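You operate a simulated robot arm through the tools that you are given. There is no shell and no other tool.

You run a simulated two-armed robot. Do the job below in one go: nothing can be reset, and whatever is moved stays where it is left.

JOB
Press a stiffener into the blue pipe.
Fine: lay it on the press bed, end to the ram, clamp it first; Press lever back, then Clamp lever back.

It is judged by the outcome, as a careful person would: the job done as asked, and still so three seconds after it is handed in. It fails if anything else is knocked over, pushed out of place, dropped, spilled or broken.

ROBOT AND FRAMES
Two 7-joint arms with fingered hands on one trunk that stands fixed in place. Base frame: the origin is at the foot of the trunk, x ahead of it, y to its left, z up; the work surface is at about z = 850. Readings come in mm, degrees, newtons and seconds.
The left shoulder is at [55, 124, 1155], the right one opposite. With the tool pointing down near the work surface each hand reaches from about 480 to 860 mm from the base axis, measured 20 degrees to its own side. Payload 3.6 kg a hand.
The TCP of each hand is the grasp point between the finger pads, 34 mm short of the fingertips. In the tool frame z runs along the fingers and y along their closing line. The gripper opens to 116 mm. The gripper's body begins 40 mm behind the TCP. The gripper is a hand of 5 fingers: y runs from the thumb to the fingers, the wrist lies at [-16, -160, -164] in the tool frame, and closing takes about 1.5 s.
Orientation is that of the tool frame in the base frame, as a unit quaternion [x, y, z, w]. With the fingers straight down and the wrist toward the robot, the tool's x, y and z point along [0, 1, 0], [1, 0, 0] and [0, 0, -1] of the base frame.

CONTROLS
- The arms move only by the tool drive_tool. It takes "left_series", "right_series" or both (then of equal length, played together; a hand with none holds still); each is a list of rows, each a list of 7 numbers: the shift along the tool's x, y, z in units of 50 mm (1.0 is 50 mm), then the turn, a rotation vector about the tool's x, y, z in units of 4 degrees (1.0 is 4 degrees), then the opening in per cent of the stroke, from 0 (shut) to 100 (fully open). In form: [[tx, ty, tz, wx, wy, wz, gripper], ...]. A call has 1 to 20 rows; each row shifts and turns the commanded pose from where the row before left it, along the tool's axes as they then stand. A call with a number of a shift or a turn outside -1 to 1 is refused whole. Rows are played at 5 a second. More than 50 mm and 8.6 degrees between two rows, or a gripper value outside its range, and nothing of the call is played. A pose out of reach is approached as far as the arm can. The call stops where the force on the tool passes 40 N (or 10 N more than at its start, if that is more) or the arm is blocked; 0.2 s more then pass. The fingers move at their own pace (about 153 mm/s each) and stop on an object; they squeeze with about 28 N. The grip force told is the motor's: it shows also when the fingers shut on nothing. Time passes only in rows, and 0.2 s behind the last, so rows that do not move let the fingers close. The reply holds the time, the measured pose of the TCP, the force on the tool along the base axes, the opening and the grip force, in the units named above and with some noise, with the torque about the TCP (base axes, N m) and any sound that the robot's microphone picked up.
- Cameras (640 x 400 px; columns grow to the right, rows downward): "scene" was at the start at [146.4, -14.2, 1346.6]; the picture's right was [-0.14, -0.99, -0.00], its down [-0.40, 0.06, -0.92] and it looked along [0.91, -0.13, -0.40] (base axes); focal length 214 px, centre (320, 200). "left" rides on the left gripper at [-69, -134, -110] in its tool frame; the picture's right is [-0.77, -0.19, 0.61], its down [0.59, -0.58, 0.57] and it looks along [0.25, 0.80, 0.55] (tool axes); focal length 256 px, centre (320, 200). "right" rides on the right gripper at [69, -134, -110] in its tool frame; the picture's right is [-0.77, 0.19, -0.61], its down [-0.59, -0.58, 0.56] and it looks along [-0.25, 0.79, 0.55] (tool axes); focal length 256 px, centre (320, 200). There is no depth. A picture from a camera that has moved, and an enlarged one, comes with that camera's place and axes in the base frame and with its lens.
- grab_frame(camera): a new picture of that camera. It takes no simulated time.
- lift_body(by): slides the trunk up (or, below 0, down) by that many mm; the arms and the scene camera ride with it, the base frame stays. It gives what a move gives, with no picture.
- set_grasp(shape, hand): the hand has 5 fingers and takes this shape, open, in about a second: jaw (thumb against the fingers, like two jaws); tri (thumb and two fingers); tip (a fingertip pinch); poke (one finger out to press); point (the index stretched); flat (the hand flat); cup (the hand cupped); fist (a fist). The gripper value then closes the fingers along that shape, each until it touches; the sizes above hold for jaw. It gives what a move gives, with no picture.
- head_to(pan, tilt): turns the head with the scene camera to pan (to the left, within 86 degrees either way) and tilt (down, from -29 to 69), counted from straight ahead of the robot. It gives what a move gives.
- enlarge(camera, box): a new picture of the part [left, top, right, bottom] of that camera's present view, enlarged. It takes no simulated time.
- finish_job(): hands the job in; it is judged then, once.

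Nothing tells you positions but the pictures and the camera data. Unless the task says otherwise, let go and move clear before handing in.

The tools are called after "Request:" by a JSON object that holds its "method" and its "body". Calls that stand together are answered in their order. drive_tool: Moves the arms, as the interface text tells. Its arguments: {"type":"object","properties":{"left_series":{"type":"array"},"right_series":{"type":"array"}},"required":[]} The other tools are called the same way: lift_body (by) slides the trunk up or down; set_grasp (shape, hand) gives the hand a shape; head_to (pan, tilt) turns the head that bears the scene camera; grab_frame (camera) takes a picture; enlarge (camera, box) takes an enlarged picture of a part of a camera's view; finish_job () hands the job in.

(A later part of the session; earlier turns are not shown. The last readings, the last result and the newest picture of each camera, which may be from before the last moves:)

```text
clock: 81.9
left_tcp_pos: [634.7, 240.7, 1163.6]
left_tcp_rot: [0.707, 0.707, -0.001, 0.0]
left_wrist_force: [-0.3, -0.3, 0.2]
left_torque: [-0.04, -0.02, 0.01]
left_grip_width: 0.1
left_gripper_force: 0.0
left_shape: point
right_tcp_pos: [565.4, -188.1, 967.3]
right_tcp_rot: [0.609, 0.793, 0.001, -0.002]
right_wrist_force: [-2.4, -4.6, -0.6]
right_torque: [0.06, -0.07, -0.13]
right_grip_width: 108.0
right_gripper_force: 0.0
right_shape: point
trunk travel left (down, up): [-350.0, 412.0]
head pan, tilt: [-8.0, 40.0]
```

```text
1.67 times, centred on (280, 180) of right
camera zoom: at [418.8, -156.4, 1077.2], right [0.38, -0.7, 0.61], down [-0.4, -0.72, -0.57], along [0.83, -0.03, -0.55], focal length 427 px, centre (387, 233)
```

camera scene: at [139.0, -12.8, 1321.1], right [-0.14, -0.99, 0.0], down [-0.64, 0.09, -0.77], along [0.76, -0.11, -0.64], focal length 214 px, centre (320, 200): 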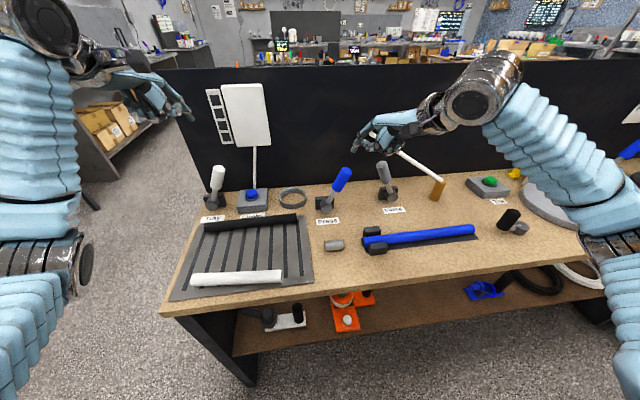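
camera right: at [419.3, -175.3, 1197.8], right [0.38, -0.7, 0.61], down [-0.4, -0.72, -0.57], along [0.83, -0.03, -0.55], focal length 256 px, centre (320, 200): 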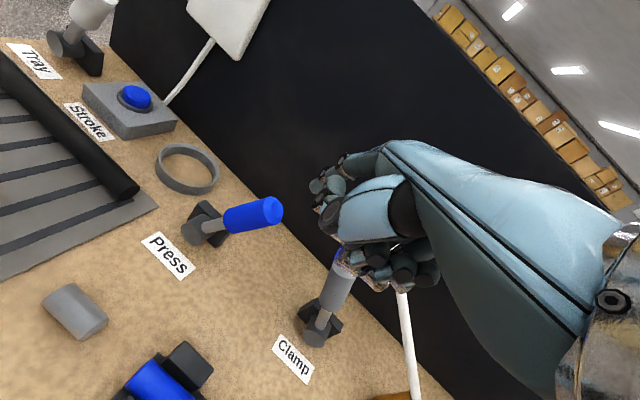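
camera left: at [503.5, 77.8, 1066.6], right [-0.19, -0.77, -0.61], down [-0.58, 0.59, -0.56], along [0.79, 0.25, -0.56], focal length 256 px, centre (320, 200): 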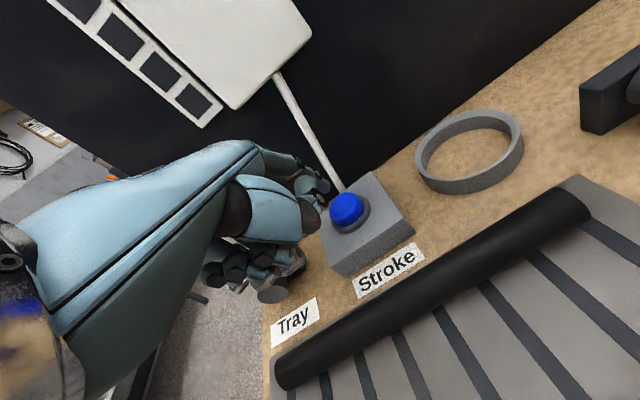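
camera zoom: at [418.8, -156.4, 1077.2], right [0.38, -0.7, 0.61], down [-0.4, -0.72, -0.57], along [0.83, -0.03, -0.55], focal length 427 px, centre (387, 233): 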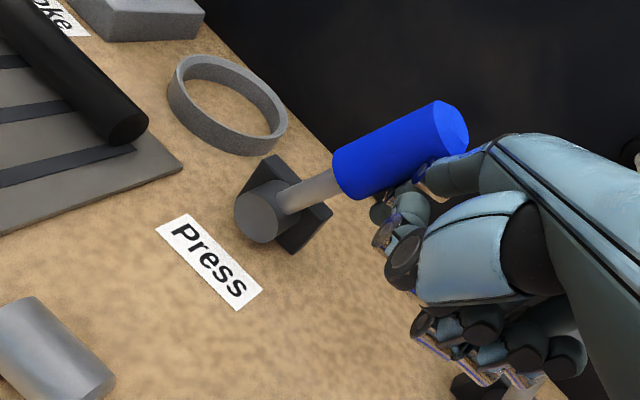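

The lever is moving. I'll continue the push.

Request:
{"method": "drive_tool", "body": {"right_series": [[0.29, 0.078, 0, 0, 0, 0, 100], [0.29, 0.078, 0, 0, 0, 0, 100], [0.29, 0.078, 0, 0, 0, 0, 100], [0, 0, 0, 0, 0, 0, 100]]}}

Request:
{"method": "enlarge", "body": {"camera": "scene", "box": [280, 130, 440, 260]}}

Request:
{"method": "enlarge", "body": {"camera": "right", "box": [140, 60, 420, 300]}}

```text
clock: 82.9
left_tcp_pos: [633.6, 243.1, 1163.7]
left_tcp_rot: [0.707, 0.707, 0.0, 0.0]
left_wrist_force: [-0.4, 0.8, -0.1]
left_torque: [0.03, 0.01, 0.01]
left_grip_width: 0.0
left_gripper_force: 0.0
left_shape: point
right_tcp_pos: [566.7, -142.1, 968.5]
right_tcp_rot: [0.607, 0.794, 0.001, -0.001]
right_wrist_force: [-1.4, -3.8, 4.3]
right_torque: [0.11, -0.25, -0.19]
right_grip_width: 107.8
right_gripper_force: 0.0
right_shape: point
trunk travel left (down, up): [-350.0, 412.0]
head pan, tilt: [-8.0, 40.0]
```

```text
3.08 times, centred on (360, 195) of scene
camera zoom: at [138.5, -13.3, 1321.2], right [-0.14, -0.99, 0.0], down [-0.64, 0.09, -0.77], along [0.76, -0.11, -0.64], focal length 660 px, centre (197, 215)
```

zoom: 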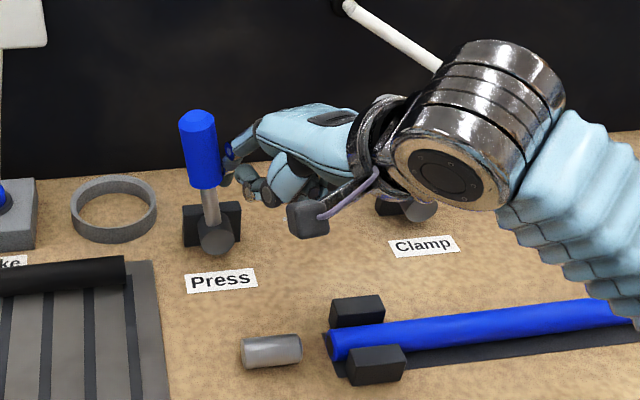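

```text
1.67 times, centred on (280, 180) of right
camera zoom: at [418.8, -111.3, 1078.6], right [0.38, -0.7, 0.61], down [-0.4, -0.72, -0.57], along [0.83, -0.03, -0.55], focal length 427 px, centre (387, 233)
```

zoom: 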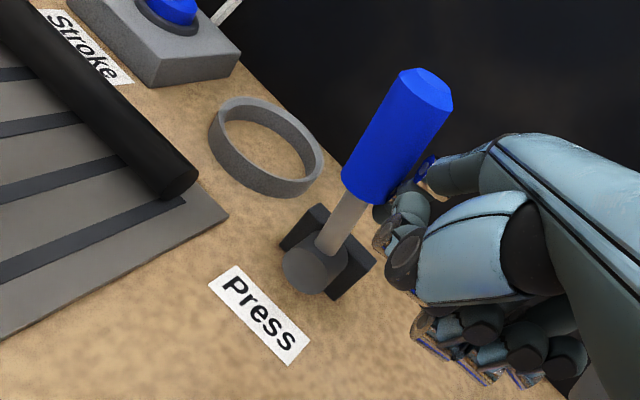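

The ram advances with the lever and is nearing the pipe end. I'll keep going in steps, watching force.

Request:
{"method": "drive_tool", "body": {"right_series": [[0.24, 0.065, 0, 0, 0, 0, 100], [0.24, 0.065, 0, 0, 0, 0, 100], [0, 0, 0, 0, 0, 0, 100]]}}

Request:
{"method": "enlarge", "body": {"camera": "scene", "box": [280, 130, 440, 260]}}

Request:
{"method": "enlarge", "body": {"camera": "scene", "box": [330, 215, 400, 265]}}

```text
clock: 83.7
left_tcp_pos: [634.9, 241.1, 1162.6]
left_tcp_rot: [0.706, 0.708, -0.001, -0.001]
left_wrist_force: [0.2, -0.1, 0.9]
left_torque: [-0.01, 0.02, 0.02]
left_grip_width: 0.0
left_gripper_force: 0.1
left_shape: point
right_tcp_pos: [566.9, -117.5, 967.6]
right_tcp_rot: [0.609, 0.793, 0.001, -0.001]
right_wrist_force: [0.4, -7.2, 2.7]
right_torque: [-0.04, -0.1, -0.49]
right_grip_width: 108.2
right_gripper_force: 0.1
right_shape: point
trunk travel left (down, up): [-350.0, 412.0]
head pan, tilt: [-8.0, 40.0]
```

```text
3.08 times, centred on (360, 195) of scene
camera zoom: at [139.0, -13.8, 1321.1], right [-0.14, -0.99, 0.0], down [-0.64, 0.09, -0.77], along [0.76, -0.11, -0.64], focal length 660 px, centre (197, 215)
```

zoom: 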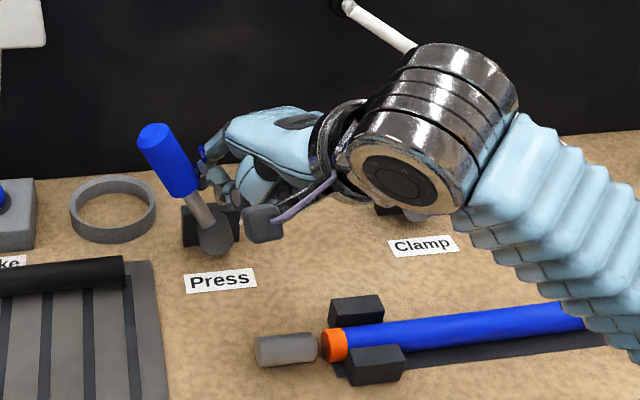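

```text
8.00 times, centred on (365, 240) of scene
camera zoom: at [139.0, -13.8, 1321.1], right [-0.14, -0.99, 0.0], down [-0.64, 0.09, -0.77], along [0.76, -0.11, -0.64], focal length 1716 px, centre (-40, -120)
```

zoom: 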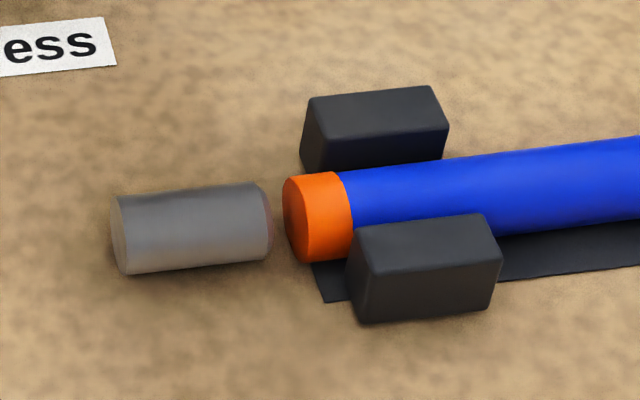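

An orange stiffener has appeared in the pipe's end. I'll push the lever on to its stop so the stroke is complete.

Request:
{"method": "drive_tool", "body": {"right_series": [[0.1, 0.027, 0, 0, 0, 0, 100], [0.1, 0.027, 0, 0, 0, 0, 100], [0, 0, 0, 0, 0, 0, 100], [0, 0, 0, 0, 0, 0, 100]]}}

Request:
{"method": "enlarge", "body": {"camera": "scene", "box": [280, 130, 440, 260]}}

Request:
{"method": "enlarge", "body": {"camera": "scene", "box": [330, 215, 400, 265]}}

```text
clock: 84.7
left_tcp_pos: [633.8, 239.8, 1162.9]
left_tcp_rot: [0.706, 0.708, 0.001, -0.002]
left_wrist_force: [0.2, -0.1, -0.8]
left_torque: [-0.01, -0.02, 0.0]
left_grip_width: 0.0
left_gripper_force: 0.0
left_shape: point
right_tcp_pos: [566.6, -109.8, 968.8]
right_tcp_rot: [0.609, 0.793, 0.001, -0.002]
right_wrist_force: [1.7, -18.9, 3.2]
right_torque: [-0.21, -0.21, -1.29]
right_grip_width: 107.9
right_gripper_force: 0.0
right_shape: point
trunk travel left (down, up): [-350.0, 412.0]
head pan, tilt: [-8.0, 40.0]
```

```text
3.08 times, centred on (360, 195) of scene
camera zoom: at [139.2, -16.9, 1321.1], right [-0.14, -0.99, 0.0], down [-0.64, 0.09, -0.77], along [0.76, -0.11, -0.64], focal length 660 px, centre (197, 215)
```

zoom: 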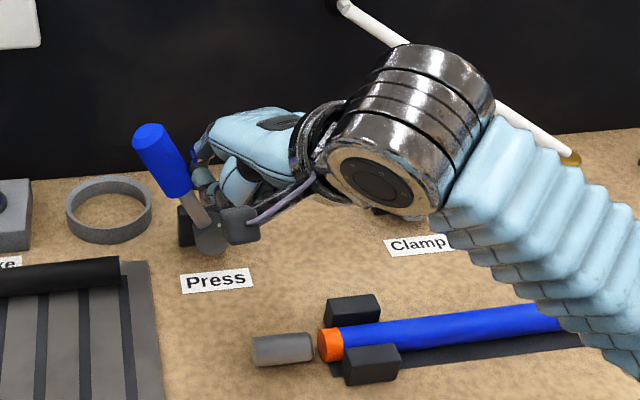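

```text
8.00 times, centred on (365, 240) of scene
camera zoom: at [139.2, -16.9, 1321.1], right [-0.14, -0.99, 0.0], down [-0.64, 0.09, -0.77], along [0.76, -0.11, -0.64], focal length 1716 px, centre (-40, -120)
```

zoom: 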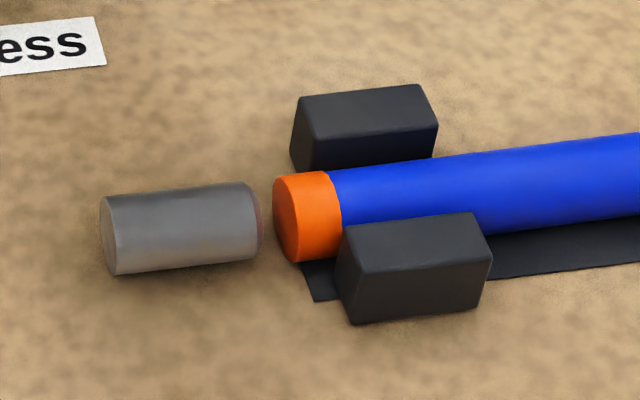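

The Press lever is at its stop and the stiffener is in. Next the lever has to go back. I'll withdraw the finger, rise, and change to an open jaw so I can hook the handle from above.

Request:
{"method": "drive_tool", "body": {"right_series": [[-0.39, -0.1, 0, 0, 0, 0, 100], [0.155, -0.58, 0, 0, 0, 0, 100], [0.155, -0.58, 0, 0, 0, 0, 100], [0, 0, -0.9, 0, 0, 0, 100], [0, 0, -0.9, 0, 0, 0, 100], [0, 0, -0.9, 0, 0, 0, 100], [0, 0, 0, 0, 0, 0, 100]]}}

Request:
{"method": "set_grasp", "body": {"hand": "right", "shape": "jaw"}}

Request:
{"method": "head_to", "body": {"pan": -5, "tilt": 40}}

Request:
{"method": "grab_frame", "body": {"camera": "scene"}}

Request:
{"method": "enlarge", "body": {"camera": "scene", "box": [280, 140, 440, 260]}}

```text
clock: 86.3
left_tcp_pos: [634.4, 241.7, 1162.9]
left_tcp_rot: [0.707, 0.708, 0.0, 0.0]
left_wrist_force: [-0.2, -0.3, -0.3]
left_torque: [0.02, 0.0, 0.03]
left_grip_width: 0.3
left_gripper_force: 0.0
left_shape: point
right_tcp_pos: [508.6, -128.0, 1105.1]
right_tcp_rot: [0.608, 0.794, 0.001, -0.001]
right_wrist_force: [-0.4, 0.6, 0.0]
right_torque: [0.0, 0.04, 0.03]
right_grip_width: 0.2
right_gripper_force: 0.1
right_shape: point
trunk travel left (down, up): [-350.0, 412.0]
head pan, tilt: [-8.0, 40.0]
```

```text
clock: 87.2
left_tcp_pos: [635.0, 243.2, 1161.8]
left_tcp_rot: [0.707, 0.707, -0.001, 0.0]
left_wrist_force: [1.2, -0.2, 0.3]
left_torque: [0.01, -0.02, 0.0]
left_grip_width: 0.0
left_gripper_force: 0.1
left_shape: point
right_tcp_pos: [508.3, -127.9, 1103.5]
right_tcp_rot: [0.608, 0.794, 0.001, -0.002]
right_wrist_force: [-0.3, 0.7, 0.0]
right_torque: [0.0, 0.01, 0.02]
right_grip_width: 116.0
right_gripper_force: 0.0
right_shape: jaw
trunk travel left (down, up): [-350.0, 412.0]
head pan, tilt: [-8.0, 40.0]
```

```text
clock: 87.8
left_tcp_pos: [634.1, 242.2, 1162.5]
left_tcp_rot: [0.707, 0.708, -0.001, 0.0]
left_wrist_force: [-0.6, -0.2, 0.2]
left_torque: [0.0, 0.02, 0.02]
left_grip_width: 0.0
left_gripper_force: 0.0
left_shape: point
right_tcp_pos: [508.4, -126.7, 1104.0]
right_tcp_rot: [0.607, 0.794, 0.001, -0.001]
right_wrist_force: [-0.1, 0.3, -0.2]
right_torque: [0.0, -0.05, -0.02]
right_grip_width: 115.8
right_gripper_force: 0.1
right_shape: jaw
trunk travel left (down, up): [-350.0, 412.0]
head pan, tilt: [-5.0, 40.0]
```

```text
taken
camera scene: at [139.5, -8.4, 1321.1], right [-0.09, -1.0, 0.0], down [-0.64, 0.06, -0.77], along [0.76, -0.07, -0.64], focal length 214 px, centre (320, 200)
```

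scene: 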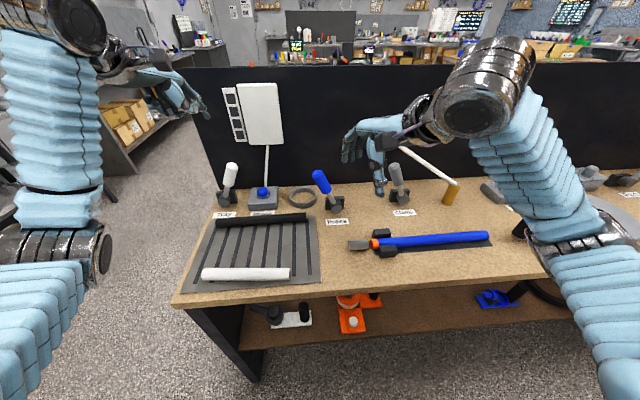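

```text
3.33 times, centred on (360, 200) of scene
camera zoom: at [139.5, -8.4, 1321.1], right [-0.09, -1.0, 0.0], down [-0.64, 0.06, -0.77], along [0.76, -0.07, -0.64], focal length 715 px, centre (187, 200)
```

zoom: 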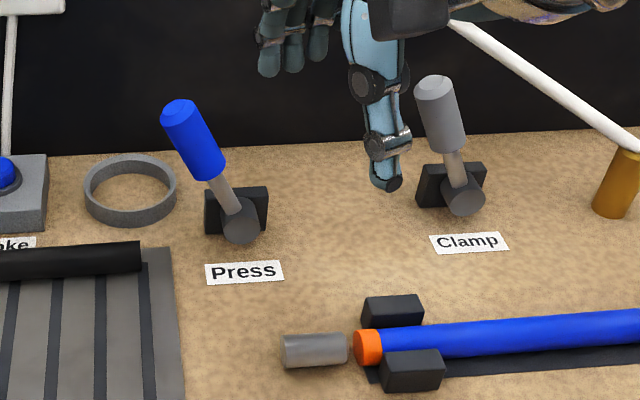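

The Press handle's top is at (634,-46,1003), leaning left about 25°. I'll yaw the right hand to about 60° and move it above the handle with the jaw partly open.

Request:
{"method": "drive_tool", "body": {"right_series": [[0, 0, 0, 0, 0, -1, 62], [0, 0, 0, 0, 0, -1, 62], [0, 0, 0, 0, 0, -1, 62], [0, 0, 0, 0, 0, -1, 62], [0, 0, 0, 0, 0, -1, 62], [0, 0, 0, 0, 0, -1, 62], [0, 0, 0, 0, 0, -1, 62], [0, 0, 0, 0, 0, -1, 62], [0, 0, 0, 0, 0, -1, 62], [0, 0, 0, 0, 0, -1, 62], [0, 0, 0, 0, 0, -1, 62], [0, 0, 0, 0, 0, 0, 62]]}}

```text
clock: 90.4
left_tcp_pos: [634.2, 242.3, 1163.0]
left_tcp_rot: [0.706, 0.708, -0.001, 0.0]
left_wrist_force: [-0.3, 0.2, 0.7]
left_torque: [0.01, 0.0, 0.02]
left_grip_width: 0.0
left_gripper_force: 0.1
left_shape: point
right_tcp_pos: [506.5, -126.9, 1102.7]
right_tcp_rot: [0.266, 0.964, 0.001, 0.0]
right_wrist_force: [0.8, 0.4, -0.7]
right_torque: [-0.01, 0.01, -0.02]
right_grip_width: 72.6
right_gripper_force: 0.0
right_shape: jaw
trunk travel left (down, up): [-350.0, 412.0]
head pan, tilt: [-5.0, 40.0]
```

The yaw is 59°. I'll move over the handle and check alignment before descending.

Request:
{"method": "drive_tool", "body": {"right_series": [[-0.355, 0.633, 0.1, 0, 0, 0, 62], [-0.355, 0.633, 0.1, 0, 0, 0, 62], [-0.355, 0.633, 0.1, 0, 0, 0, 62], [-0.355, 0.633, 0.1, 0, 0, 0, 62], [0, 0, 0, 0, 0, 0, 62]]}}

Request:
{"method": "grab_frame", "body": {"camera": "scene"}}

Request:
{"method": "enlarge", "body": {"camera": "scene", "box": [260, 100, 420, 240]}}

Request:
{"method": "grab_frame", "body": {"camera": "right"}}

```text
clock: 91.6
left_tcp_pos: [636.7, 241.3, 1162.8]
left_tcp_rot: [0.707, 0.708, -0.001, 0.0]
left_wrist_force: [-0.1, -0.3, 0.6]
left_torque: [0.01, 0.03, 0.02]
left_grip_width: 0.2
left_gripper_force: 0.1
left_shape: point
right_tcp_pos: [633.3, -52.4, 1083.5]
right_tcp_rot: [0.267, 0.964, 0.001, 0.0]
right_wrist_force: [-0.7, 0.6, -0.5]
right_torque: [0.03, 0.01, -0.02]
right_grip_width: 72.3
right_gripper_force: 0.0
right_shape: jaw
trunk travel left (down, up): [-350.0, 412.0]
head pan, tilt: [-5.0, 40.0]
```

```text
taken
camera scene: at [140.7, -9.0, 1321.1], right [-0.09, -1.0, 0.0], down [-0.64, 0.06, -0.77], along [0.76, -0.07, -0.64], focal length 214 px, centre (320, 200)
```

scene: 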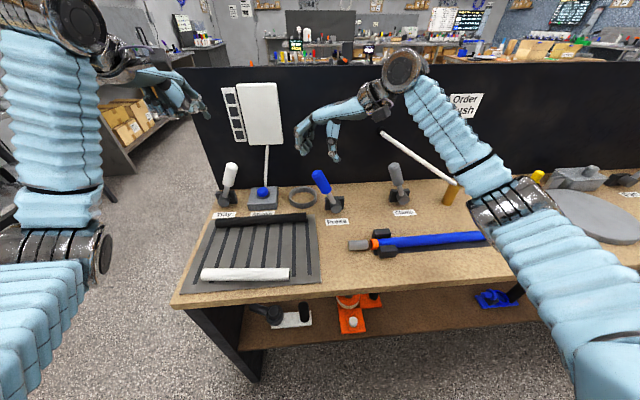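

```text
2.86 times, centred on (340, 170) of scene
camera zoom: at [140.7, -9.0, 1321.1], right [-0.09, -1.0, 0.0], down [-0.64, 0.06, -0.77], along [0.76, -0.07, -0.64], focal length 613 px, centre (263, 286)
```

zoom: 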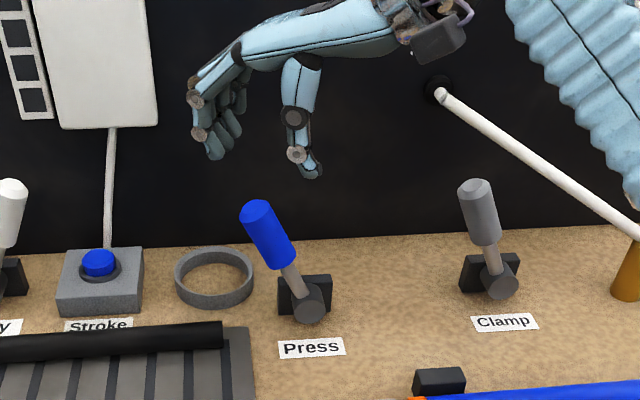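

```text
taken
camera right: at [506.1, -132.5, 1193.1], right [0.76, -0.24, 0.61], down [0.21, -0.8, -0.57], along [0.62, 0.56, -0.55], focal length 256 px, centre (320, 200)
```

right: 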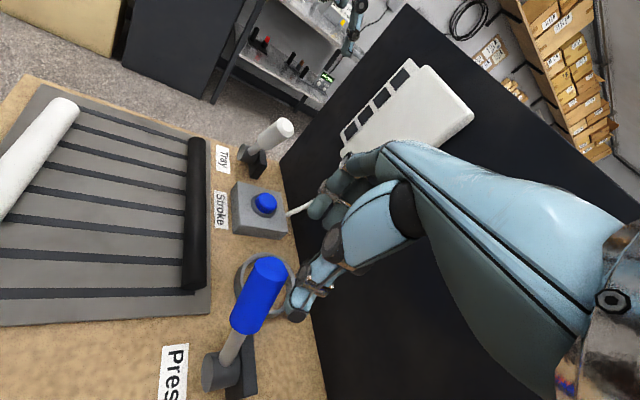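

The thumb is right of the handle and the fingers left of it, so I'll descend to straddle it.

Request:
{"method": "drive_tool", "body": {"right_series": [[0, 0, 0.7, 0, 0, 0, 62], [0, 0, 0.6, 0, 0, 0, 62], [0, 0, 0.6, 0, 0, 0, 62], [0, 0, 0, 0, 0, 0, 62]]}}

Request:
{"method": "enlarge", "body": {"camera": "scene", "box": [260, 120, 420, 240]}}

Request:
{"method": "enlarge", "body": {"camera": "right", "box": [180, 130, 420, 370]}}

```text
clock: 92.6
left_tcp_pos: [634.2, 241.7, 1163.1]
left_tcp_rot: [0.706, 0.708, 0.0, 0.0]
left_wrist_force: [0.3, -0.2, -0.8]
left_torque: [-0.07, -0.03, -0.01]
left_grip_width: 0.0
left_gripper_force: 0.0
left_shape: point
right_tcp_pos: [632.7, -51.5, 988.6]
right_tcp_rot: [0.265, 0.964, 0.001, 0.0]
right_wrist_force: [1.0, -0.1, -0.3]
right_torque: [0.0, 0.01, 0.0]
right_grip_width: 72.3
right_gripper_force: 0.2
right_shape: jaw
trunk travel left (down, up): [-350.0, 412.0]
head pan, tilt: [-5.0, 40.0]
```

```text
3.33 times, centred on (340, 180) of scene
camera zoom: at [139.4, -8.3, 1321.1], right [-0.09, -1.0, 0.0], down [-0.64, 0.06, -0.77], along [0.76, -0.07, -0.64], focal length 715 px, centre (253, 267)
```

zoom: 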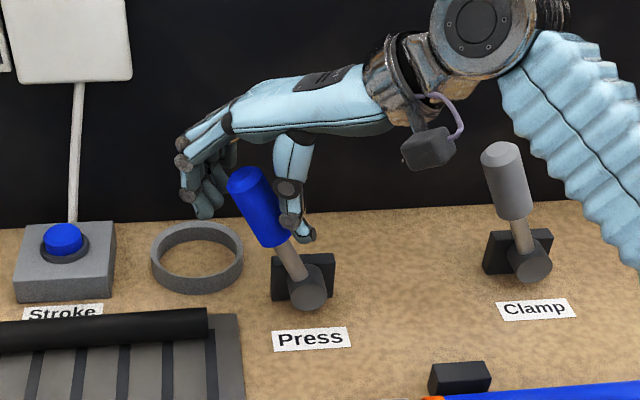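

```text
1.67 times, centred on (300, 250) of right
camera zoom: at [504.5, -132.3, 1097.2], right [0.76, -0.24, 0.61], down [0.21, -0.8, -0.57], along [0.62, 0.56, -0.55], focal length 427 px, centre (353, 117)
```

zoom: 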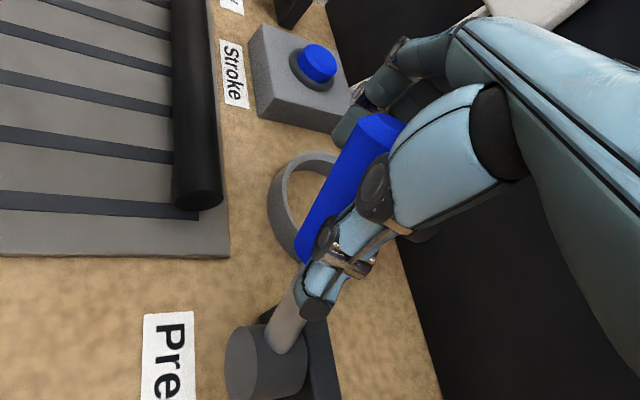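

The handle is between thumb and fingers. I'll pull toward −y to swing the Press lever back.

Request:
{"method": "drive_tool", "body": {"right_series": [[-0.155, -0.257, 0, 0, 0, 0, 62], [-0.155, -0.257, 0, 0, 0, 0, 62], [-0.155, -0.257, 0, 0, 0, 0, 62], [0, 0, 0, 0, 0, 0, 62]]}}

Request:
{"method": "enlarge", "body": {"camera": "scene", "box": [260, 120, 420, 240]}}

Request:
{"method": "enlarge", "body": {"camera": "right", "box": [180, 130, 420, 370]}}

```text
clock: 93.6
left_tcp_pos: [635.1, 244.0, 1161.7]
left_tcp_rot: [0.707, 0.708, -0.001, -0.001]
left_wrist_force: [-1.0, 0.4, 0.0]
left_torque: [-0.02, -0.06, 0.01]
left_grip_width: 0.0
left_gripper_force: 0.1
left_shape: point
right_tcp_pos: [632.9, -99.7, 989.0]
right_tcp_rot: [0.265, 0.964, 0.002, -0.001]
right_wrist_force: [2.7, 4.2, 1.8]
right_torque: [0.1, -0.04, -0.11]
right_grip_width: 73.0
right_gripper_force: 0.0
right_shape: jaw
trunk travel left (down, up): [-350.0, 412.0]
head pan, tilt: [-5.0, 40.0]
```

```text
3.33 times, centred on (340, 180) of scene
camera zoom: at [139.9, -7.3, 1321.1], right [-0.09, -1.0, 0.0], down [-0.64, 0.05, -0.77], along [0.76, -0.07, -0.64], focal length 715 px, centre (253, 267)
```

zoom: 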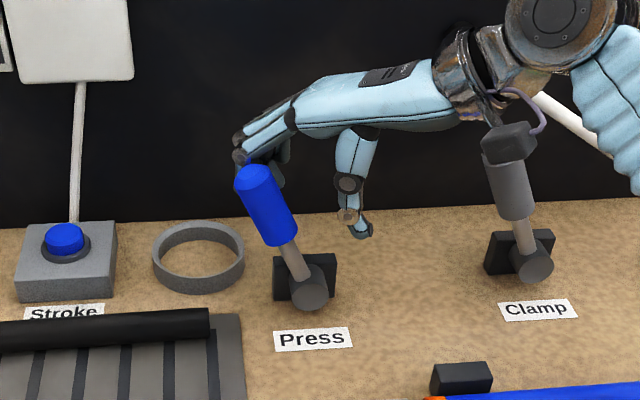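

```text
1.67 times, centred on (300, 250) of right
camera zoom: at [505.4, -178.9, 1098.5], right [0.76, -0.24, 0.61], down [0.21, -0.8, -0.57], along [0.62, 0.56, -0.55], focal length 427 px, centre (353, 117)
```

zoom: 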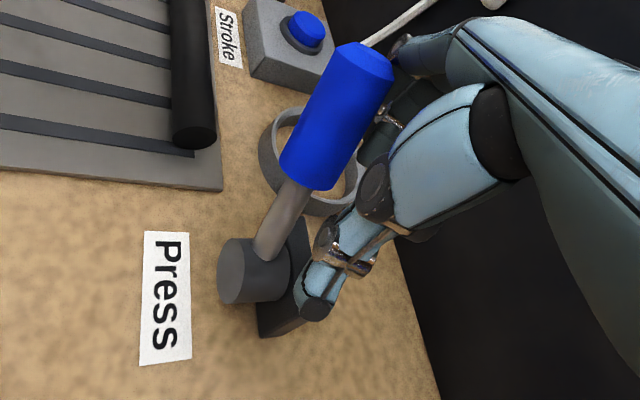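

The fingers are pulling the handle. I'll continue toward −y.

Request:
{"method": "drive_tool", "body": {"right_series": [[-0.155, -0.257, 0, 0, 0, 0, 62], [-0.155, -0.257, 0, 0, 0, 0, 62], [-0.155, -0.257, 0, 0, 0, 0, 62], [0, 0, 0, 0, 0, 0, 62]]}}

Request:
{"method": "enlarge", "body": {"camera": "scene", "box": [270, 120, 430, 260]}}

Request:
{"method": "enlarge", "body": {"camera": "right", "box": [180, 130, 420, 370]}}

```text
clock: 94.6
left_tcp_pos: [633.9, 243.1, 1161.5]
left_tcp_rot: [0.706, 0.708, -0.001, -0.001]
left_wrist_force: [-0.3, 1.1, -0.4]
left_torque: [-0.02, 0.0, -0.06]
left_grip_width: 0.0
left_gripper_force: 0.0
left_shape: point
right_tcp_pos: [632.2, -145.5, 988.1]
right_tcp_rot: [0.267, 0.964, 0.001, -0.001]
right_wrist_force: [0.2, 0.6, 0.1]
right_torque: [0.01, 0.0, -0.02]
right_grip_width: 72.3
right_gripper_force: 0.0
right_shape: jaw
trunk travel left (down, up): [-350.0, 412.0]
head pan, tilt: [-5.0, 40.0]
```

```text
2.86 times, centred on (350, 190) of scene
camera zoom: at [139.5, -8.3, 1321.1], right [-0.09, -1.0, 0.0], down [-0.64, 0.06, -0.77], along [0.76, -0.07, -0.64], focal length 613 px, centre (234, 229)
```

zoom: 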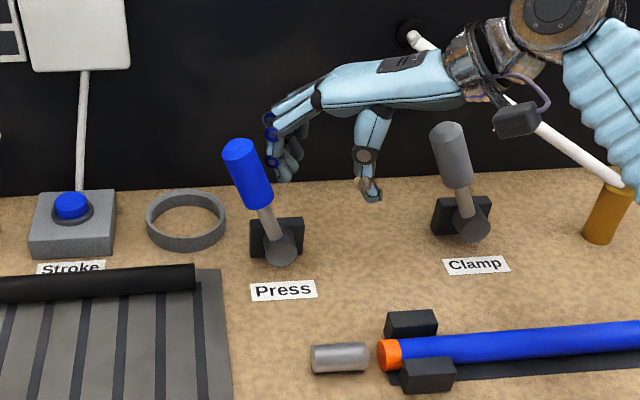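

```text
1.67 times, centred on (300, 250) of right
camera zoom: at [504.9, -225.5, 1098.1], right [0.76, -0.24, 0.61], down [0.21, -0.8, -0.57], along [0.62, 0.56, -0.55], focal length 427 px, centre (353, 117)
```

zoom: 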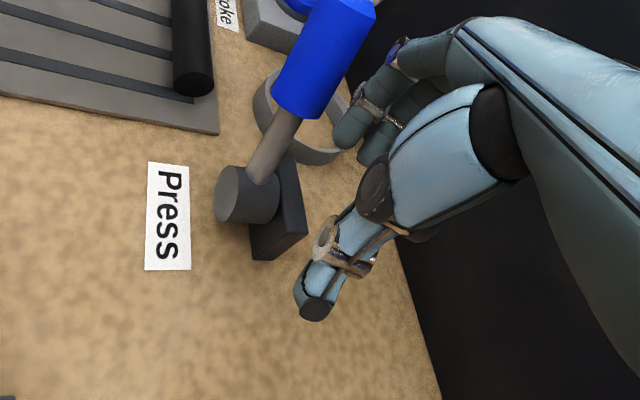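

The fingers slipped behind the handle and the lever is only partly back. I'll rise, yaw further to about 79° so the fingers sit squarely on its left side, and re-straddle it.

Request:
{"method": "drive_tool", "body": {"right_series": [[0, 0, -0.8, 0, 0, 0, 62], [0, 0, -0.8, 0, 0, 0, 62], [0, 0, 0, 0, 0, -1, 62], [0, 0, 0, 0, 0, -1, 62], [0, 0, 0, 0, 0, -1, 62], [0, 0, 0, 0, 0, -1, 62], [0, 0, 0, 0, 0, -1, 62], [0.16, 0.81, 0, 0, 0, 0, 62], [0.16, 0.81, 0, 0, 0, 0, 62], [0, 0, 0, 0, 0, 0, 62]]}}

Request:
{"method": "enlarge", "body": {"camera": "scene", "box": [270, 100, 430, 240]}}

Request:
{"method": "grab_frame", "body": {"camera": "right"}}

```text
clock: 96.8
left_tcp_pos: [636.2, 241.1, 1162.9]
left_tcp_rot: [0.707, 0.707, -0.001, 0.0]
left_wrist_force: [-0.4, -0.3, 0.9]
left_torque: [0.0, -0.04, -0.01]
left_grip_width: 0.2
left_gripper_force: 0.0
left_shape: point
right_tcp_pos: [632.6, -65.0, 1068.6]
right_tcp_rot: [0.095, 0.996, 0.002, 0.0]
right_wrist_force: [0.1, -0.3, 0.3]
right_torque: [0.04, 0.0, 0.01]
right_grip_width: 72.2
right_gripper_force: 0.2
right_shape: jaw
trunk travel left (down, up): [-350.0, 412.0]
head pan, tilt: [-5.0, 40.0]
```

```text
2.86 times, centred on (350, 170) of scene
camera zoom: at [139.4, -9.1, 1321.1], right [-0.09, -1.0, 0.0], down [-0.64, 0.06, -0.77], along [0.76, -0.07, -0.64], focal length 613 px, centre (234, 286)
```

zoom: 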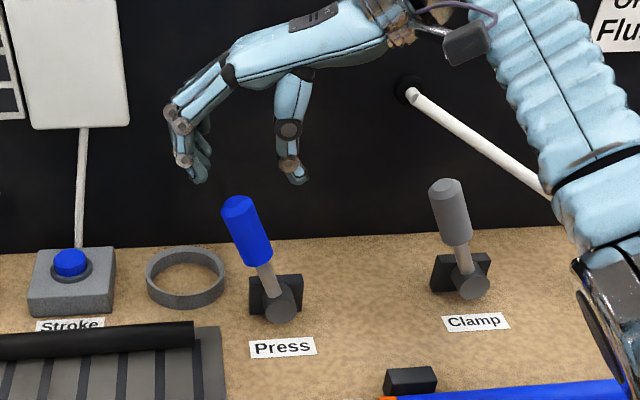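

```text
taken
camera right: at [540.8, -183.6, 1177.2], right [0.79, 0.04, 0.61], down [0.47, -0.68, -0.57], along [0.39, 0.74, -0.55], focal length 256 px, centre (320, 200)
```

right: 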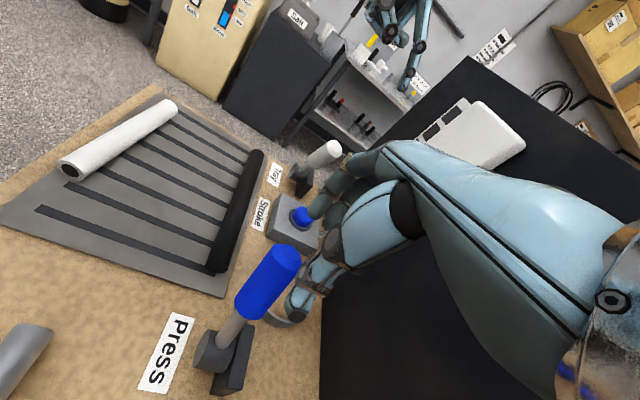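

I'll shift 20 mm toward me so that index and middle fingers are square on the handle, then descend.

Request:
{"method": "drive_tool", "body": {"right_series": [[0.4, -0.08, 0, 0, 0, 0, 62], [0, 0, 0.6, 0, 0, 0, 62], [0, 0, 0.6, 0, 0, 0, 62], [0, 0, 0.5, 0, 0, 0, 62], [0, 0, 0, 0, 0, 0, 62]]}}

Request:
{"method": "enlarge", "body": {"camera": "scene", "box": [270, 120, 430, 260]}}

Request:
{"method": "enlarge", "body": {"camera": "right", "box": [180, 130, 420, 370]}}

```text
clock: 98.0
left_tcp_pos: [633.9, 243.3, 1162.1]
left_tcp_rot: [0.707, 0.708, -0.001, -0.001]
left_wrist_force: [-0.7, 0.1, -0.3]
left_torque: [0.02, 0.0, -0.06]
left_grip_width: 0.2
left_gripper_force: 0.0
left_shape: point
right_tcp_pos: [612.5, -61.9, 983.2]
right_tcp_rot: [0.094, 0.996, 0.0, -0.001]
right_wrist_force: [0.0, 0.2, 0.8]
right_torque: [-0.02, 0.01, -0.02]
right_grip_width: 72.2
right_gripper_force: 0.1
right_shape: jaw
trunk travel left (down, up): [-350.0, 412.0]
head pan, tilt: [-5.0, 40.0]
```

```text
2.86 times, centred on (350, 190) of scene
camera zoom: at [139.5, -8.3, 1321.1], right [-0.09, -1.0, 0.0], down [-0.64, 0.06, -0.77], along [0.76, -0.07, -0.64], focal length 613 px, centre (234, 229)
```

zoom: 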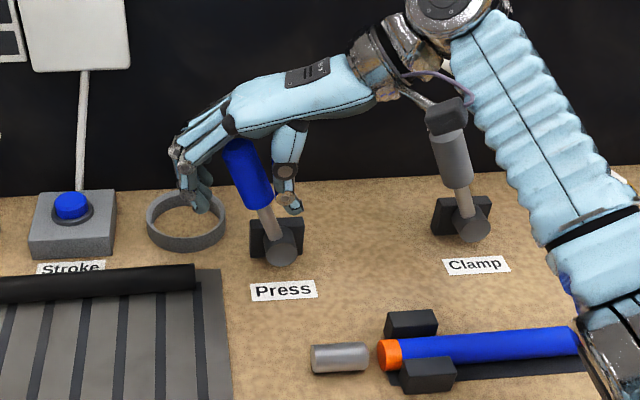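

```text
1.67 times, centred on (300, 250) of right
camera zoom: at [520.1, -180.9, 1092.3], right [0.79, 0.04, 0.61], down [0.47, -0.68, -0.57], along [0.39, 0.74, -0.55], focal length 427 px, centre (353, 117)
```

zoom: 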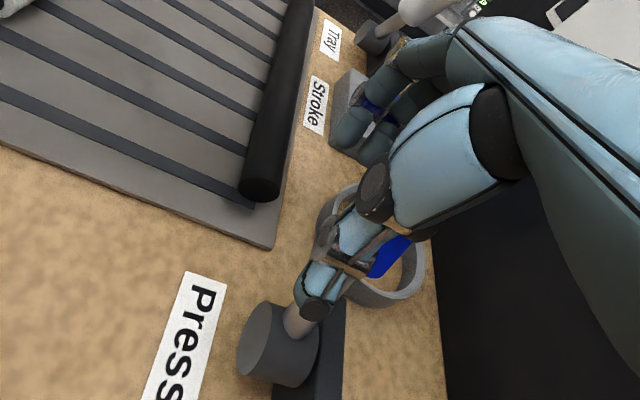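

The handle is now squarely inside the hand. I'll pull toward −y again.

Request:
{"method": "drive_tool", "body": {"right_series": [[-0.057, -0.294, 0, 0, 0, 0, 62], [-0.057, -0.294, 0, 0, 0, 0, 62], [-0.057, -0.294, 0, 0, 0, 0, 62], [0, 0, 0, 0, 0, 0, 62]]}}

Request:
{"method": "enlarge", "body": {"camera": "scene", "box": [270, 120, 430, 260]}}

Request:
{"method": "enlarge", "body": {"camera": "right", "box": [180, 130, 420, 370]}}

```text
clock: 99.0
left_tcp_pos: [635.3, 243.1, 1163.2]
left_tcp_rot: [0.707, 0.707, -0.001, 0.001]
left_wrist_force: [0.2, 0.3, 0.0]
left_torque: [0.05, 0.02, -0.01]
left_grip_width: 0.0
left_gripper_force: 0.0
left_shape: point
right_tcp_pos: [611.6, -106.2, 984.3]
right_tcp_rot: [0.095, 0.995, 0.001, 0.001]
right_wrist_force: [0.8, 7.3, 7.3]
right_torque: [0.48, -0.12, 0.11]
right_grip_width: 74.8
right_gripper_force: 0.1
right_shape: jaw
trunk travel left (down, up): [-350.0, 412.0]
head pan, tilt: [-5.0, 40.0]
```

```text
2.86 times, centred on (350, 190) of scene
camera zoom: at [139.1, -6.6, 1321.3], right [-0.09, -1.0, 0.0], down [-0.64, 0.05, -0.77], along [0.76, -0.07, -0.64], focal length 613 px, centre (234, 229)
```

zoom: 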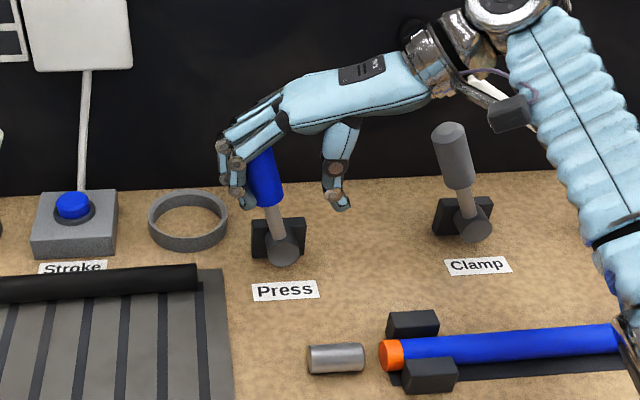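

```text
1.67 times, centred on (300, 250) of right
camera zoom: at [519.5, -225.0, 1093.4], right [0.79, 0.04, 0.61], down [0.47, -0.68, -0.57], along [0.39, 0.74, -0.55], focal length 427 px, centre (353, 117)
```

zoom: 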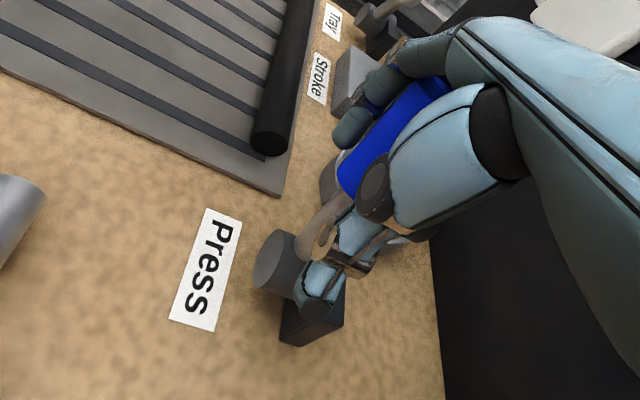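

It's moving, but the handle tip pushes up on the palm. I'll continue with a slight rise.

Request:
{"method": "drive_tool", "body": {"right_series": [[0, 0, -0.2, 0, 0, 0, 62], [-0.057, -0.294, -0.05, 0, 0, 0, 62], [-0.057, -0.294, -0.05, 0, 0, 0, 62], [0, 0, 0, 0, 0, 0, 62]]}}

Request:
{"method": "enlarge", "body": {"camera": "scene", "box": [270, 120, 430, 260]}}

Request:
{"method": "enlarge", "body": {"camera": "right", "box": [180, 130, 420, 370]}}

```text
clock: 100.0
left_tcp_pos: [633.7, 243.0, 1162.5]
left_tcp_rot: [0.707, 0.707, -0.001, -0.001]
left_wrist_force: [-0.5, 0.2, 0.7]
left_torque: [0.0, -0.01, 0.02]
left_grip_width: 0.0
left_gripper_force: 0.0
left_shape: point
right_tcp_pos: [612.1, -136.5, 998.6]
right_tcp_rot: [0.095, 0.996, 0.001, 0.0]
right_wrist_force: [1.1, 2.6, -1.2]
right_torque: [-0.03, 0.02, 0.05]
right_grip_width: 73.8
right_gripper_force: 0.0
right_shape: jaw
trunk travel left (down, up): [-350.0, 412.0]
head pan, tilt: [-5.0, 40.0]
```

```text
2.86 times, centred on (350, 190) of scene
camera zoom: at [139.9, -7.7, 1321.0], right [-0.09, -1.0, 0.0], down [-0.64, 0.06, -0.77], along [0.76, -0.07, -0.64], focal length 613 px, centre (234, 229)
```

zoom: 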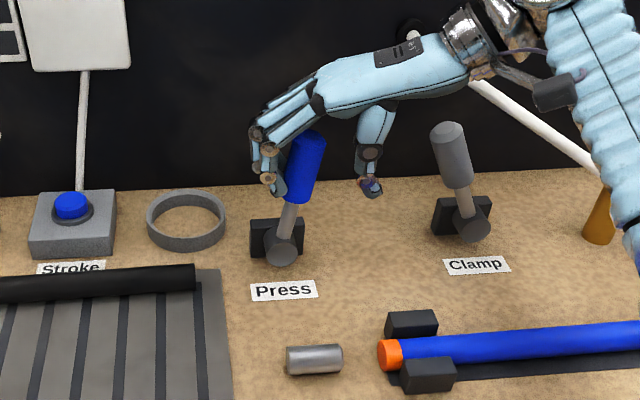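

```text
1.67 times, centred on (300, 250) of right
camera zoom: at [520.2, -255.9, 1107.8], right [0.79, 0.04, 0.61], down [0.47, -0.68, -0.57], along [0.39, 0.74, -0.55], focal length 427 px, centre (353, 117)
```

zoom: 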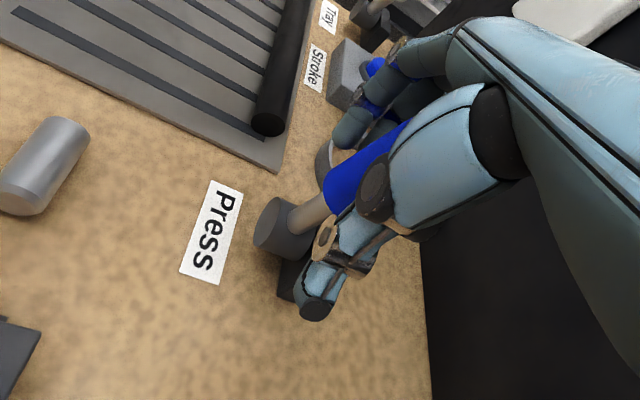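

The ram is retracting and the lever has passed vertical. I'll continue pulling to its rest stop.

Request:
{"method": "drive_tool", "body": {"right_series": [[-0.057, -0.294, 0.05, 0, 0, 0, 62], [-0.057, -0.294, 0.05, 0, 0, 0, 62], [0, 0, 0, 0, 0, 0, 62]]}}

Request:
{"method": "enlarge", "body": {"camera": "scene", "box": [270, 120, 430, 260]}}

```text
clock: 100.8
left_tcp_pos: [634.8, 243.8, 1161.8]
left_tcp_rot: [0.706, 0.708, -0.001, -0.001]
left_wrist_force: [0.4, -0.3, -0.1]
left_torque: [0.03, -0.01, 0.0]
left_grip_width: 0.2
left_gripper_force: 0.0
left_shape: point
right_tcp_pos: [614.0, -164.7, 993.3]
right_tcp_rot: [0.095, 0.996, 0.002, 0.0]
right_wrist_force: [-0.1, 7.5, 2.6]
right_torque: [0.32, -0.04, 0.1]
right_grip_width: 75.4
right_gripper_force: 0.0
right_shape: jaw
trunk travel left (down, up): [-350.0, 412.0]
head pan, tilt: [-5.0, 40.0]
```

```text
2.86 times, centred on (350, 190) of scene
camera zoom: at [139.4, -6.9, 1321.2], right [-0.09, -1.0, 0.0], down [-0.64, 0.05, -0.77], along [0.76, -0.07, -0.64], focal length 613 px, centre (234, 229)
```

zoom: 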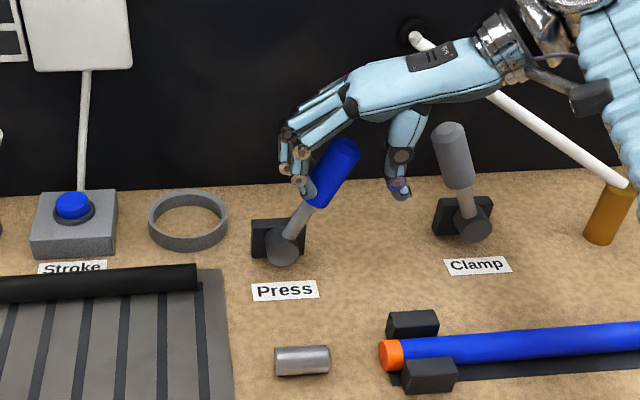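

The ram is back at its starting place (y≈-126). I'll give a small extra pull to confirm the stop.

Request:
{"method": "drive_tool", "body": {"right_series": [[-0.02, -0.12, 0, 0, 0, 0, 62], [0, 0, 0, 0, 0, 0, 62]]}}

Request:
{"method": "enlarge", "body": {"camera": "scene", "box": [270, 120, 430, 260]}}

```text
clock: 101.4
left_tcp_pos: [633.9, 244.8, 1161.5]
left_tcp_rot: [0.707, 0.707, -0.001, 0.0]
left_wrist_force: [0.1, 1.4, 0.3]
left_torque: [-0.02, -0.02, -0.01]
left_grip_width: 0.1
left_gripper_force: 0.1
left_shape: point
right_tcp_pos: [613.5, -169.6, 993.3]
right_tcp_rot: [0.094, 0.996, 0.001, 0.0]
right_wrist_force: [1.4, 15.2, 3.5]
right_torque: [0.56, -0.11, 0.22]
right_grip_width: 77.5
right_gripper_force: 0.0
right_shape: jaw
trunk travel left (down, up): [-350.0, 412.0]
head pan, tilt: [-5.0, 40.0]
```

```text
2.86 times, centred on (350, 190) of scene
camera zoom: at [139.5, -5.3, 1321.2], right [-0.08, -1.0, 0.0], down [-0.64, 0.05, -0.77], along [0.76, -0.07, -0.64], focal length 613 px, centre (234, 229)
```

zoom: 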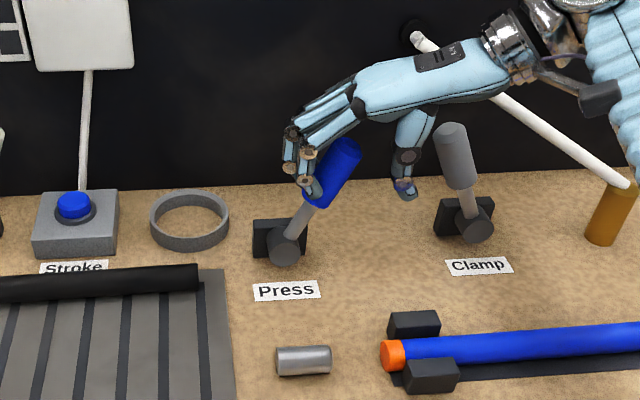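

The Press lever is firmly back at its stop. I'll release it, rise, and move over to the Clamp lever with the same hooked grip.

Request:
{"method": "drive_tool", "body": {"right_series": [[0.046, 0.235, 0, 0, 0, 0, 62], [0, 0, -0.9, 0, 0, 0, 62], [0, 0, -0.9, 0, 0, 0, 62], [-0.132, -0.68, 0, 0, 0, 0, 58], [-0.132, -0.68, 0, 0, 0, 0, 58], [-0.132, -0.68, 0, 0, 0, 0, 58], [0, 0, 0, 0, 0, 0, 58]]}}

Request:
{"method": "head_to", "body": {"pan": -15, "tilt": 38}}

Request:
{"method": "grab_frame", "body": {"camera": "scene"}}

Request:
{"method": "enlarge", "body": {"camera": "scene", "box": [270, 100, 430, 240]}}

Request:
{"method": "grab_frame", "body": {"camera": "right"}}

```text
clock: 103.0
left_tcp_pos: [634.9, 243.0, 1162.5]
left_tcp_rot: [0.706, 0.708, -0.001, 0.0]
left_wrist_force: [-0.4, 0.6, -0.3]
left_torque: [0.03, 0.03, -0.02]
left_grip_width: 0.0
left_gripper_force: 0.0
left_shape: point
right_tcp_pos: [613.9, -265.0, 1082.0]
right_tcp_rot: [0.094, 0.996, 0.001, -0.001]
right_wrist_force: [0.1, 0.3, 1.0]
right_torque: [0.02, 0.01, 0.03]
right_grip_width: 67.6
right_gripper_force: 0.0
right_shape: jaw
trunk travel left (down, up): [-350.0, 412.0]
head pan, tilt: [-5.0, 40.0]
```

```text
clock: 103.8
left_tcp_pos: [634.9, 241.9, 1162.8]
left_tcp_rot: [0.706, 0.708, -0.001, -0.001]
left_wrist_force: [1.1, 0.2, 0.5]
left_torque: [0.0, -0.04, 0.01]
left_grip_width: 0.0
left_gripper_force: 0.0
left_shape: point
right_tcp_pos: [613.3, -264.6, 1083.0]
right_tcp_rot: [0.094, 0.996, 0.001, 0.0]
right_wrist_force: [0.5, 0.7, 0.4]
right_torque: [-0.01, 0.0, 0.02]
right_grip_width: 67.5
right_gripper_force: 0.0
right_shape: jaw
trunk travel left (down, up): [-350.0, 412.0]
head pan, tilt: [-15.0, 38.0]
```

```text
taken
camera scene: at [138.3, -23.3, 1324.1], right [-0.26, -0.97, 0.0], down [-0.6, 0.16, -0.79], along [0.76, -0.2, -0.62], focal length 214 px, centre (320, 200)
```

scene: 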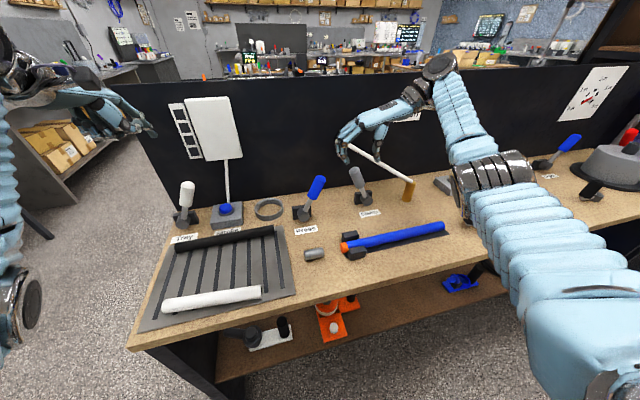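

```text
2.86 times, centred on (350, 170) of scene
camera zoom: at [138.3, -23.3, 1324.1], right [-0.26, -0.97, 0.0], down [-0.6, 0.16, -0.79], along [0.76, -0.2, -0.62], focal length 613 px, centre (234, 286)
```

zoom: 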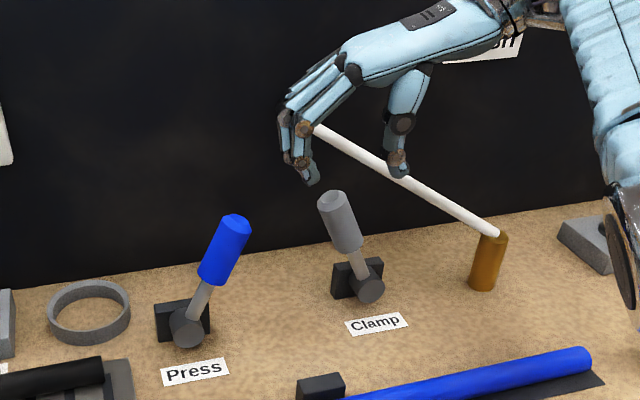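

```text
taken
camera right: at [520.6, -384.3, 1192.0], right [0.79, 0.04, 0.61], down [0.47, -0.68, -0.57], along [0.39, 0.74, -0.55], focal length 256 px, centre (320, 200)
```

right: 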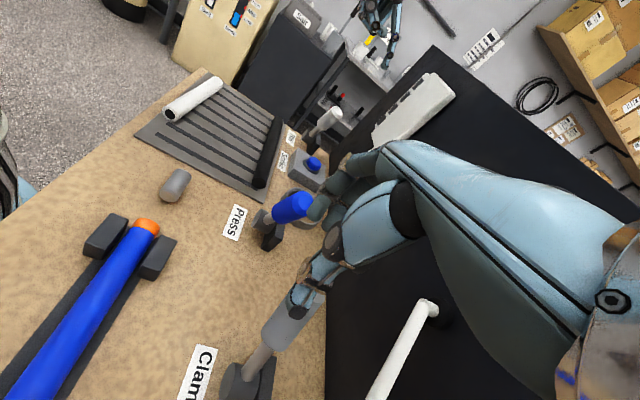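

The handle is between thumb and fingers in view (its top at (652,-270,1001)). I'll centre by 8 mm and descend.

Request:
{"method": "drive_tool", "body": {"right_series": [[-0.03, -0.157, 0, 0, 0, 0, 62], [0, 0, 0.6, 0, 0, 0, 62], [0, 0, 0.6, 0, 0, 0, 62], [0, 0, 0.55, 0, 0, 0, 62], [0, 0, 0, 0, 0, 0, 62]]}}

Request:
{"method": "enlarge", "body": {"camera": "scene", "box": [290, 120, 430, 240]}}

Request:
{"method": "enlarge", "body": {"camera": "right", "box": [180, 130, 420, 370]}}

```text
clock: 105.0
left_tcp_pos: [634.3, 243.6, 1162.1]
left_tcp_rot: [0.707, 0.708, -0.001, -0.001]
left_wrist_force: [0.0, -0.3, 0.0]
left_torque: [0.0, 0.01, -0.01]
left_grip_width: 0.0
left_gripper_force: 0.1
left_shape: point
right_tcp_pos: [611.8, -272.6, 995.6]
right_tcp_rot: [0.094, 0.996, 0.001, -0.001]
right_wrist_force: [-0.7, -0.3, 1.2]
right_torque: [-0.01, 0.01, 0.02]
right_grip_width: 71.6
right_gripper_force: 0.0
right_shape: jaw
trunk travel left (down, up): [-350.0, 412.0]
head pan, tilt: [-15.0, 38.0]
```

```text
3.33 times, centred on (360, 180) of scene
camera zoom: at [138.1, -23.1, 1324.1], right [-0.26, -0.97, 0.0], down [-0.59, 0.16, -0.79], along [0.76, -0.2, -0.62], focal length 715 px, centre (187, 267)
```

zoom: 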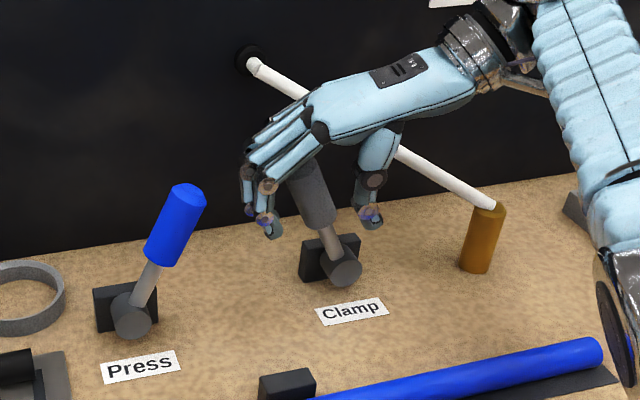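

```text
1.67 times, centred on (300, 250) of right
camera zoom: at [519.3, -391.1, 1103.9], right [0.79, 0.04, 0.61], down [0.47, -0.68, -0.57], along [0.39, 0.74, -0.55], focal length 427 px, centre (353, 117)
```

zoom: 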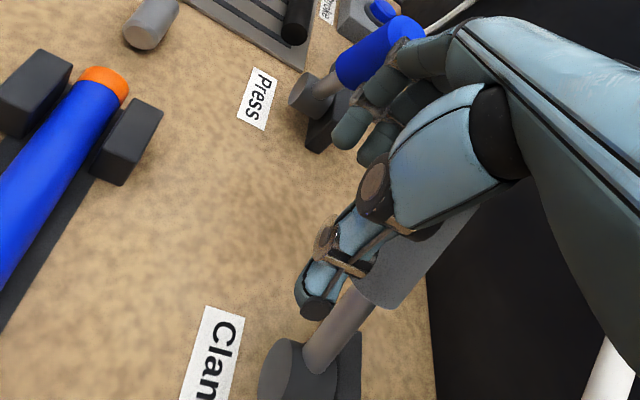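

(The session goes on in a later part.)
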